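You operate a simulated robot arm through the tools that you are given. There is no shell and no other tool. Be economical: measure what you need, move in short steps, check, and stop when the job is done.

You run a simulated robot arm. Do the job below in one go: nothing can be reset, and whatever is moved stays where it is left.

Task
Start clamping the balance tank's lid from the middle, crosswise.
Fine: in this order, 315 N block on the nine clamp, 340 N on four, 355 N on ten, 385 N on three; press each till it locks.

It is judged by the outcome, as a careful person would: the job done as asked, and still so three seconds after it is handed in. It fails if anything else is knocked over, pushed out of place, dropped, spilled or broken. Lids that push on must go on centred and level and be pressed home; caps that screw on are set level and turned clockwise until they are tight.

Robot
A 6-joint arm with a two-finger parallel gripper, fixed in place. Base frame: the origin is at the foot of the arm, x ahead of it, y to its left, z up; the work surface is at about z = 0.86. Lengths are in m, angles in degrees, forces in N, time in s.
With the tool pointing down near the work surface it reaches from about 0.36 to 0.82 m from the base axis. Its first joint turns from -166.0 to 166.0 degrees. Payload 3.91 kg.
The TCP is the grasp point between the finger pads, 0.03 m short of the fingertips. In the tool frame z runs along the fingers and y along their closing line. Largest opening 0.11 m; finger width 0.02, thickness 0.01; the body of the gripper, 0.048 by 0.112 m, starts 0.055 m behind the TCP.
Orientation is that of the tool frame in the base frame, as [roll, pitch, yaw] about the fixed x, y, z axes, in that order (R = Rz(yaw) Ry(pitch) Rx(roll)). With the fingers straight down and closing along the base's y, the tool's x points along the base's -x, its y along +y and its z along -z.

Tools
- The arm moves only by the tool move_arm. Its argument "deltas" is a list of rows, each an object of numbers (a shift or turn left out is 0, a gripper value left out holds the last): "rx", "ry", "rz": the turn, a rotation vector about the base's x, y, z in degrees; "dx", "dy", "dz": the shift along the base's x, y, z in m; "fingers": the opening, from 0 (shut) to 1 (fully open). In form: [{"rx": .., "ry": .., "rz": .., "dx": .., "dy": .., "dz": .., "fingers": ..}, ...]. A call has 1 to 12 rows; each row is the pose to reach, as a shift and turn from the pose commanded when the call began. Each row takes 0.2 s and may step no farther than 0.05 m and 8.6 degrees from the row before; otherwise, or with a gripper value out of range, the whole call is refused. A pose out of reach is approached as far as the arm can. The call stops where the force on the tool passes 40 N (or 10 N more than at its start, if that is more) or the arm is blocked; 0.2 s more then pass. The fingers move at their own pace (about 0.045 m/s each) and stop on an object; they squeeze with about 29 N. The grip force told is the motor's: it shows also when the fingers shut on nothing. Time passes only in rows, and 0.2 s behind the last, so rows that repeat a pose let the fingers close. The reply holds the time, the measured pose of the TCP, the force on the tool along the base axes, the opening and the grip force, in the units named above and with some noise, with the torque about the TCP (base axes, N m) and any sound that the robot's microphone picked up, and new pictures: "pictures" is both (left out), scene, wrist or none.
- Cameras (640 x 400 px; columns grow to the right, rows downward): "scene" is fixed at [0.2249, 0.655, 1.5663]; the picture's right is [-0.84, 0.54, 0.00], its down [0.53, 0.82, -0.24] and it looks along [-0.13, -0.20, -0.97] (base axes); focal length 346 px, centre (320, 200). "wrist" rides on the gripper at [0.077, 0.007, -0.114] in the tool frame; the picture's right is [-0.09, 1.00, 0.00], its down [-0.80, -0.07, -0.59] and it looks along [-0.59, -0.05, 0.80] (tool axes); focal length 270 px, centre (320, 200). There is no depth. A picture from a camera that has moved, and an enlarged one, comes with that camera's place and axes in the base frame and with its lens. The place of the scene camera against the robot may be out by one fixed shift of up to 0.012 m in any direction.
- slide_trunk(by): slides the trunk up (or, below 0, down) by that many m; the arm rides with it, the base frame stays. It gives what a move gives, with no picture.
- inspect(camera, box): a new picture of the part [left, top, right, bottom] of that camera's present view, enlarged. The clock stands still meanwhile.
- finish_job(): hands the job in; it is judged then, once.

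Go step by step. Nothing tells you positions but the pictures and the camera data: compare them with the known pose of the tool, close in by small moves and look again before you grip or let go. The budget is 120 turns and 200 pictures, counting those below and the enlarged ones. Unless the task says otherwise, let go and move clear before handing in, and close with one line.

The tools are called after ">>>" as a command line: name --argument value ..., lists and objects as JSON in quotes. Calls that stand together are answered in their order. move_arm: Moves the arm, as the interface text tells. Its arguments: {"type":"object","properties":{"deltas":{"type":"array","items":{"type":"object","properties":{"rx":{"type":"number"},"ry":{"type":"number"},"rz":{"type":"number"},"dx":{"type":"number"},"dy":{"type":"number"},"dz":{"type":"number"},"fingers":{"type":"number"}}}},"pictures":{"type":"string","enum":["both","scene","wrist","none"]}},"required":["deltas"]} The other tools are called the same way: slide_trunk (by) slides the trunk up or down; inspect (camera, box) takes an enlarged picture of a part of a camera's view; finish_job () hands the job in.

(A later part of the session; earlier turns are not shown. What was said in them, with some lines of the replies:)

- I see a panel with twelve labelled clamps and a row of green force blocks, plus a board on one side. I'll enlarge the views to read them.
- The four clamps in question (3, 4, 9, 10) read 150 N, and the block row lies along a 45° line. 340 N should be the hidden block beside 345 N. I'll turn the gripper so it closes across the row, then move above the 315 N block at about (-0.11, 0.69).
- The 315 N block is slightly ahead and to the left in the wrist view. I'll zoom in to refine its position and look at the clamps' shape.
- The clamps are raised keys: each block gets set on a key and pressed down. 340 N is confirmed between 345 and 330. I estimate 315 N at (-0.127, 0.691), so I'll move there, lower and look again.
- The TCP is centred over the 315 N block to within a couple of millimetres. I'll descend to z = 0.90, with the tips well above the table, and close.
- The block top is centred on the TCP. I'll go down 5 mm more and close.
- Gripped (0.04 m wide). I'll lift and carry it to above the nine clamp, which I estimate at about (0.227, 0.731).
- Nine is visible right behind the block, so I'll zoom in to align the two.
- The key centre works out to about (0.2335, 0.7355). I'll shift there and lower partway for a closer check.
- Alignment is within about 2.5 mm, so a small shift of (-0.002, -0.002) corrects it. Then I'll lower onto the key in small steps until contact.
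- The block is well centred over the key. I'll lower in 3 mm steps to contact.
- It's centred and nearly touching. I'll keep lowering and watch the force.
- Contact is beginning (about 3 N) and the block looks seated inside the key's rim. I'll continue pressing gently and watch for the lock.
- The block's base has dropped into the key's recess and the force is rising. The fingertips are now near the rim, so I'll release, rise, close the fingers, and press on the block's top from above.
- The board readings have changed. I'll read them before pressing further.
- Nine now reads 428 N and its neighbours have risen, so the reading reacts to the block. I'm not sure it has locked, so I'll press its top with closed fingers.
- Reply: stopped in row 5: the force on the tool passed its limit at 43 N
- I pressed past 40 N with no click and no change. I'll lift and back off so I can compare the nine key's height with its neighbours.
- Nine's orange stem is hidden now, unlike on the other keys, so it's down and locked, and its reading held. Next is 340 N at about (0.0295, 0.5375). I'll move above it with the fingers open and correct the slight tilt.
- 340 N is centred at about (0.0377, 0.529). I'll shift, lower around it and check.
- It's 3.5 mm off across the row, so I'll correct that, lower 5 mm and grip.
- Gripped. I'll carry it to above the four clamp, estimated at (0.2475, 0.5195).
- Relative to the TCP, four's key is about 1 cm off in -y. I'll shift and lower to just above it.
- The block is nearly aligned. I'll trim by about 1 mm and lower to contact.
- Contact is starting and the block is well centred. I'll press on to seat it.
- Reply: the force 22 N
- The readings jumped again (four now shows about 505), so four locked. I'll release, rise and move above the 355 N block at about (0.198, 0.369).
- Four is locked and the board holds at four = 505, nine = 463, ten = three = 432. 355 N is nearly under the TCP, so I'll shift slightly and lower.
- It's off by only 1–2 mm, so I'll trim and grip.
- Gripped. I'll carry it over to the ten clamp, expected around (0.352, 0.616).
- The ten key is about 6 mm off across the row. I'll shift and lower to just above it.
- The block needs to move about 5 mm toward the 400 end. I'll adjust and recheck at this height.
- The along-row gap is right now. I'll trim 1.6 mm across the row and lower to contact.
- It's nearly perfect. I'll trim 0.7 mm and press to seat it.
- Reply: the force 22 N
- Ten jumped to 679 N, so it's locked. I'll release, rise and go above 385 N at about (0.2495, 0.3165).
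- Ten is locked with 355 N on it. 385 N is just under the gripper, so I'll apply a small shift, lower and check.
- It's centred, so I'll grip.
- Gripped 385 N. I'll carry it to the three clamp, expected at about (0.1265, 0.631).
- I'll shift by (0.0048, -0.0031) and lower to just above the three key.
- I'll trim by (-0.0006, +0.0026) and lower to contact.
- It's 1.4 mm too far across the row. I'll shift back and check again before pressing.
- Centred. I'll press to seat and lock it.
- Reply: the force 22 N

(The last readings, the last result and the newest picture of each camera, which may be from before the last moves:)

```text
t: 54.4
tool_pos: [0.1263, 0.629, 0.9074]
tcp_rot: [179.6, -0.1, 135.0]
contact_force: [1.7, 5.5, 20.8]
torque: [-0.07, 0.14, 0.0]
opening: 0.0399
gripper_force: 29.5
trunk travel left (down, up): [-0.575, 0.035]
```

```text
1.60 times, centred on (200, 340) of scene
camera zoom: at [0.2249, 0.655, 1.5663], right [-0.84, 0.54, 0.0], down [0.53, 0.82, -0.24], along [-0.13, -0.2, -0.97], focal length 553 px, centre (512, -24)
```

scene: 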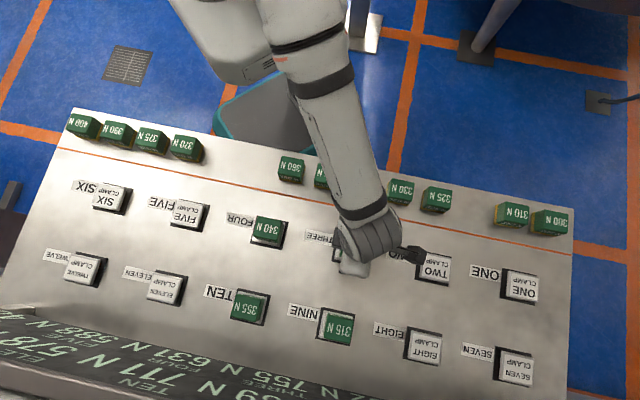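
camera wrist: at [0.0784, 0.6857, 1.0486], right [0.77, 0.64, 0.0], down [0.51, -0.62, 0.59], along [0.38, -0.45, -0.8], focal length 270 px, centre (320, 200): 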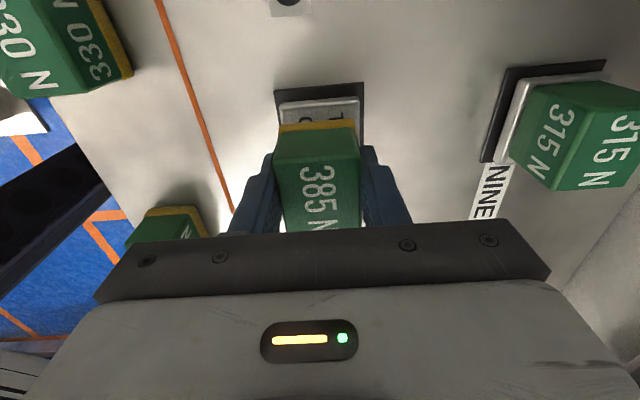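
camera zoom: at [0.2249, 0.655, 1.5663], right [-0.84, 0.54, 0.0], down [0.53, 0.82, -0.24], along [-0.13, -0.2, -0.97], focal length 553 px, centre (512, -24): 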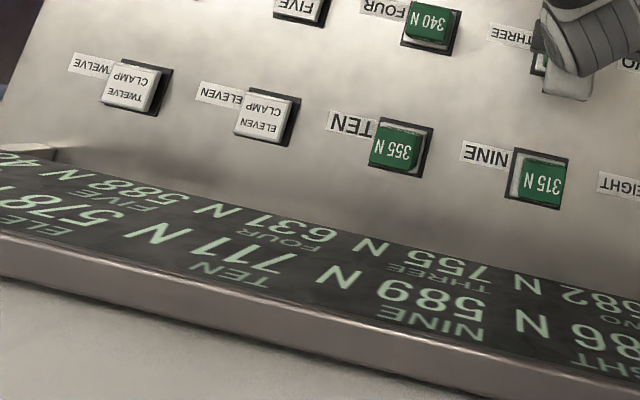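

Three jumped to 755 N, so it's locked. I'll release, move clear towards the base and verify all four.

>>> move_arm --deltas '[{"dz": 0.001, "fingers": 0.6}, {"dz": 0.001, "fingers": 0.6}, {"dz": 0.001, "fingers": 0.6}, {"dz": 0.03, "fingers": 0.6}, {"dz": 0.075, "fingers": 0.6}, {"dz": 0.11, "fingers": 0.6}, {"dz": 0.12, "dx": -0.035, "dy": -0.03}, {"dz": 0.12, "dx": -0.07, "dy": -0.06}, {"dz": 0.12, "dx": -0.105, "dy": -0.09}, {"dz": 0.12, "dx": -0.14, "dy": -0.09}, {"dz": 0.12, "dx": -0.17, "dy": -0.09}, {"dz": 0.12, "dx": -0.17, "dy": -0.09}]'

>>> inspect --camera "scene" --box '[190, 200, 390, 360]'

>>> inspect --camera "wrist" --box '[360, 60, 640, 240]'

```text
t: 57.0
tool_pos: [-0.0455, 0.5385, 1.027]
tcp_rot: [179.8, 0.1, 134.9]
contact_force: [-0.3, 0.8, -0.8]
torque: [0.01, 0.0, -0.05]
opening: 0.0662
gripper_force: 0.1
trunk travel left (down, up): [-0.575, 0.035]
camera wrist: at [-0.0952, 0.5972, 1.1423], right [0.77, 0.64, 0.0], down [0.51, -0.62, 0.59], along [0.38, -0.45, -0.8], focal length 270 px, centre (320, 200)
```

scene: 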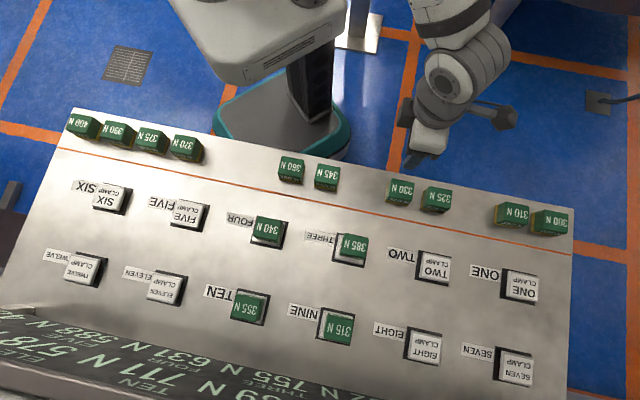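
wrist: 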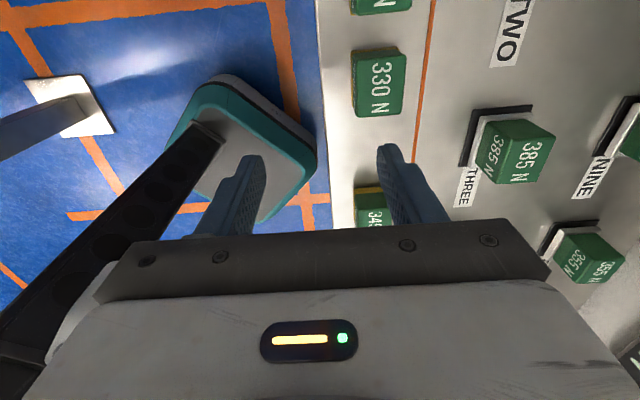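

```text
2.50 times, centred on (290, 280) of scene
camera zoom: at [0.2249, 0.655, 1.5663], right [-0.84, 0.54, 0.0], down [0.53, 0.82, -0.24], along [-0.13, -0.2, -0.97], focal length 864 px, centre (395, 0)
```

zoom: 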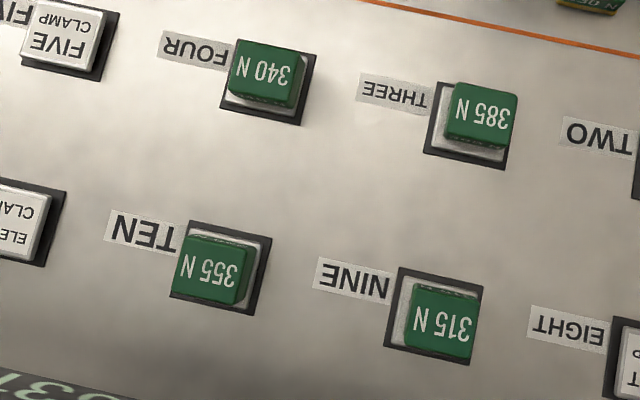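

```text
2.22 times, centred on (500, 150) of wrist
camera zoom: at [-0.0952, 0.5972, 1.1423], right [0.77, 0.64, 0.0], down [0.51, -0.62, 0.59], along [0.38, -0.45, -0.8], focal length 601 px, centre (-80, 311)
```

zoom: 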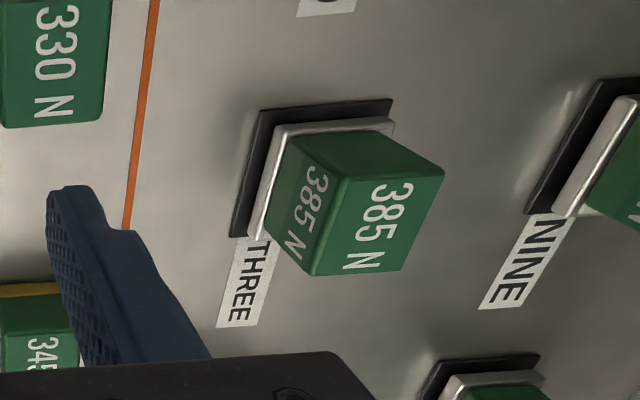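

All four blocks are seated in their keys with the stems hidden, the readings are holding, and nothing else was disturbed. I'm handing in.

>>> finish_job

```text
The job is handed in.
```

The four blocks are on their clamps and locked, in the order you gave: 315 N on nine, 340 N on four, 355 N on ten, 385 N on three. The arm is clear of the panel.
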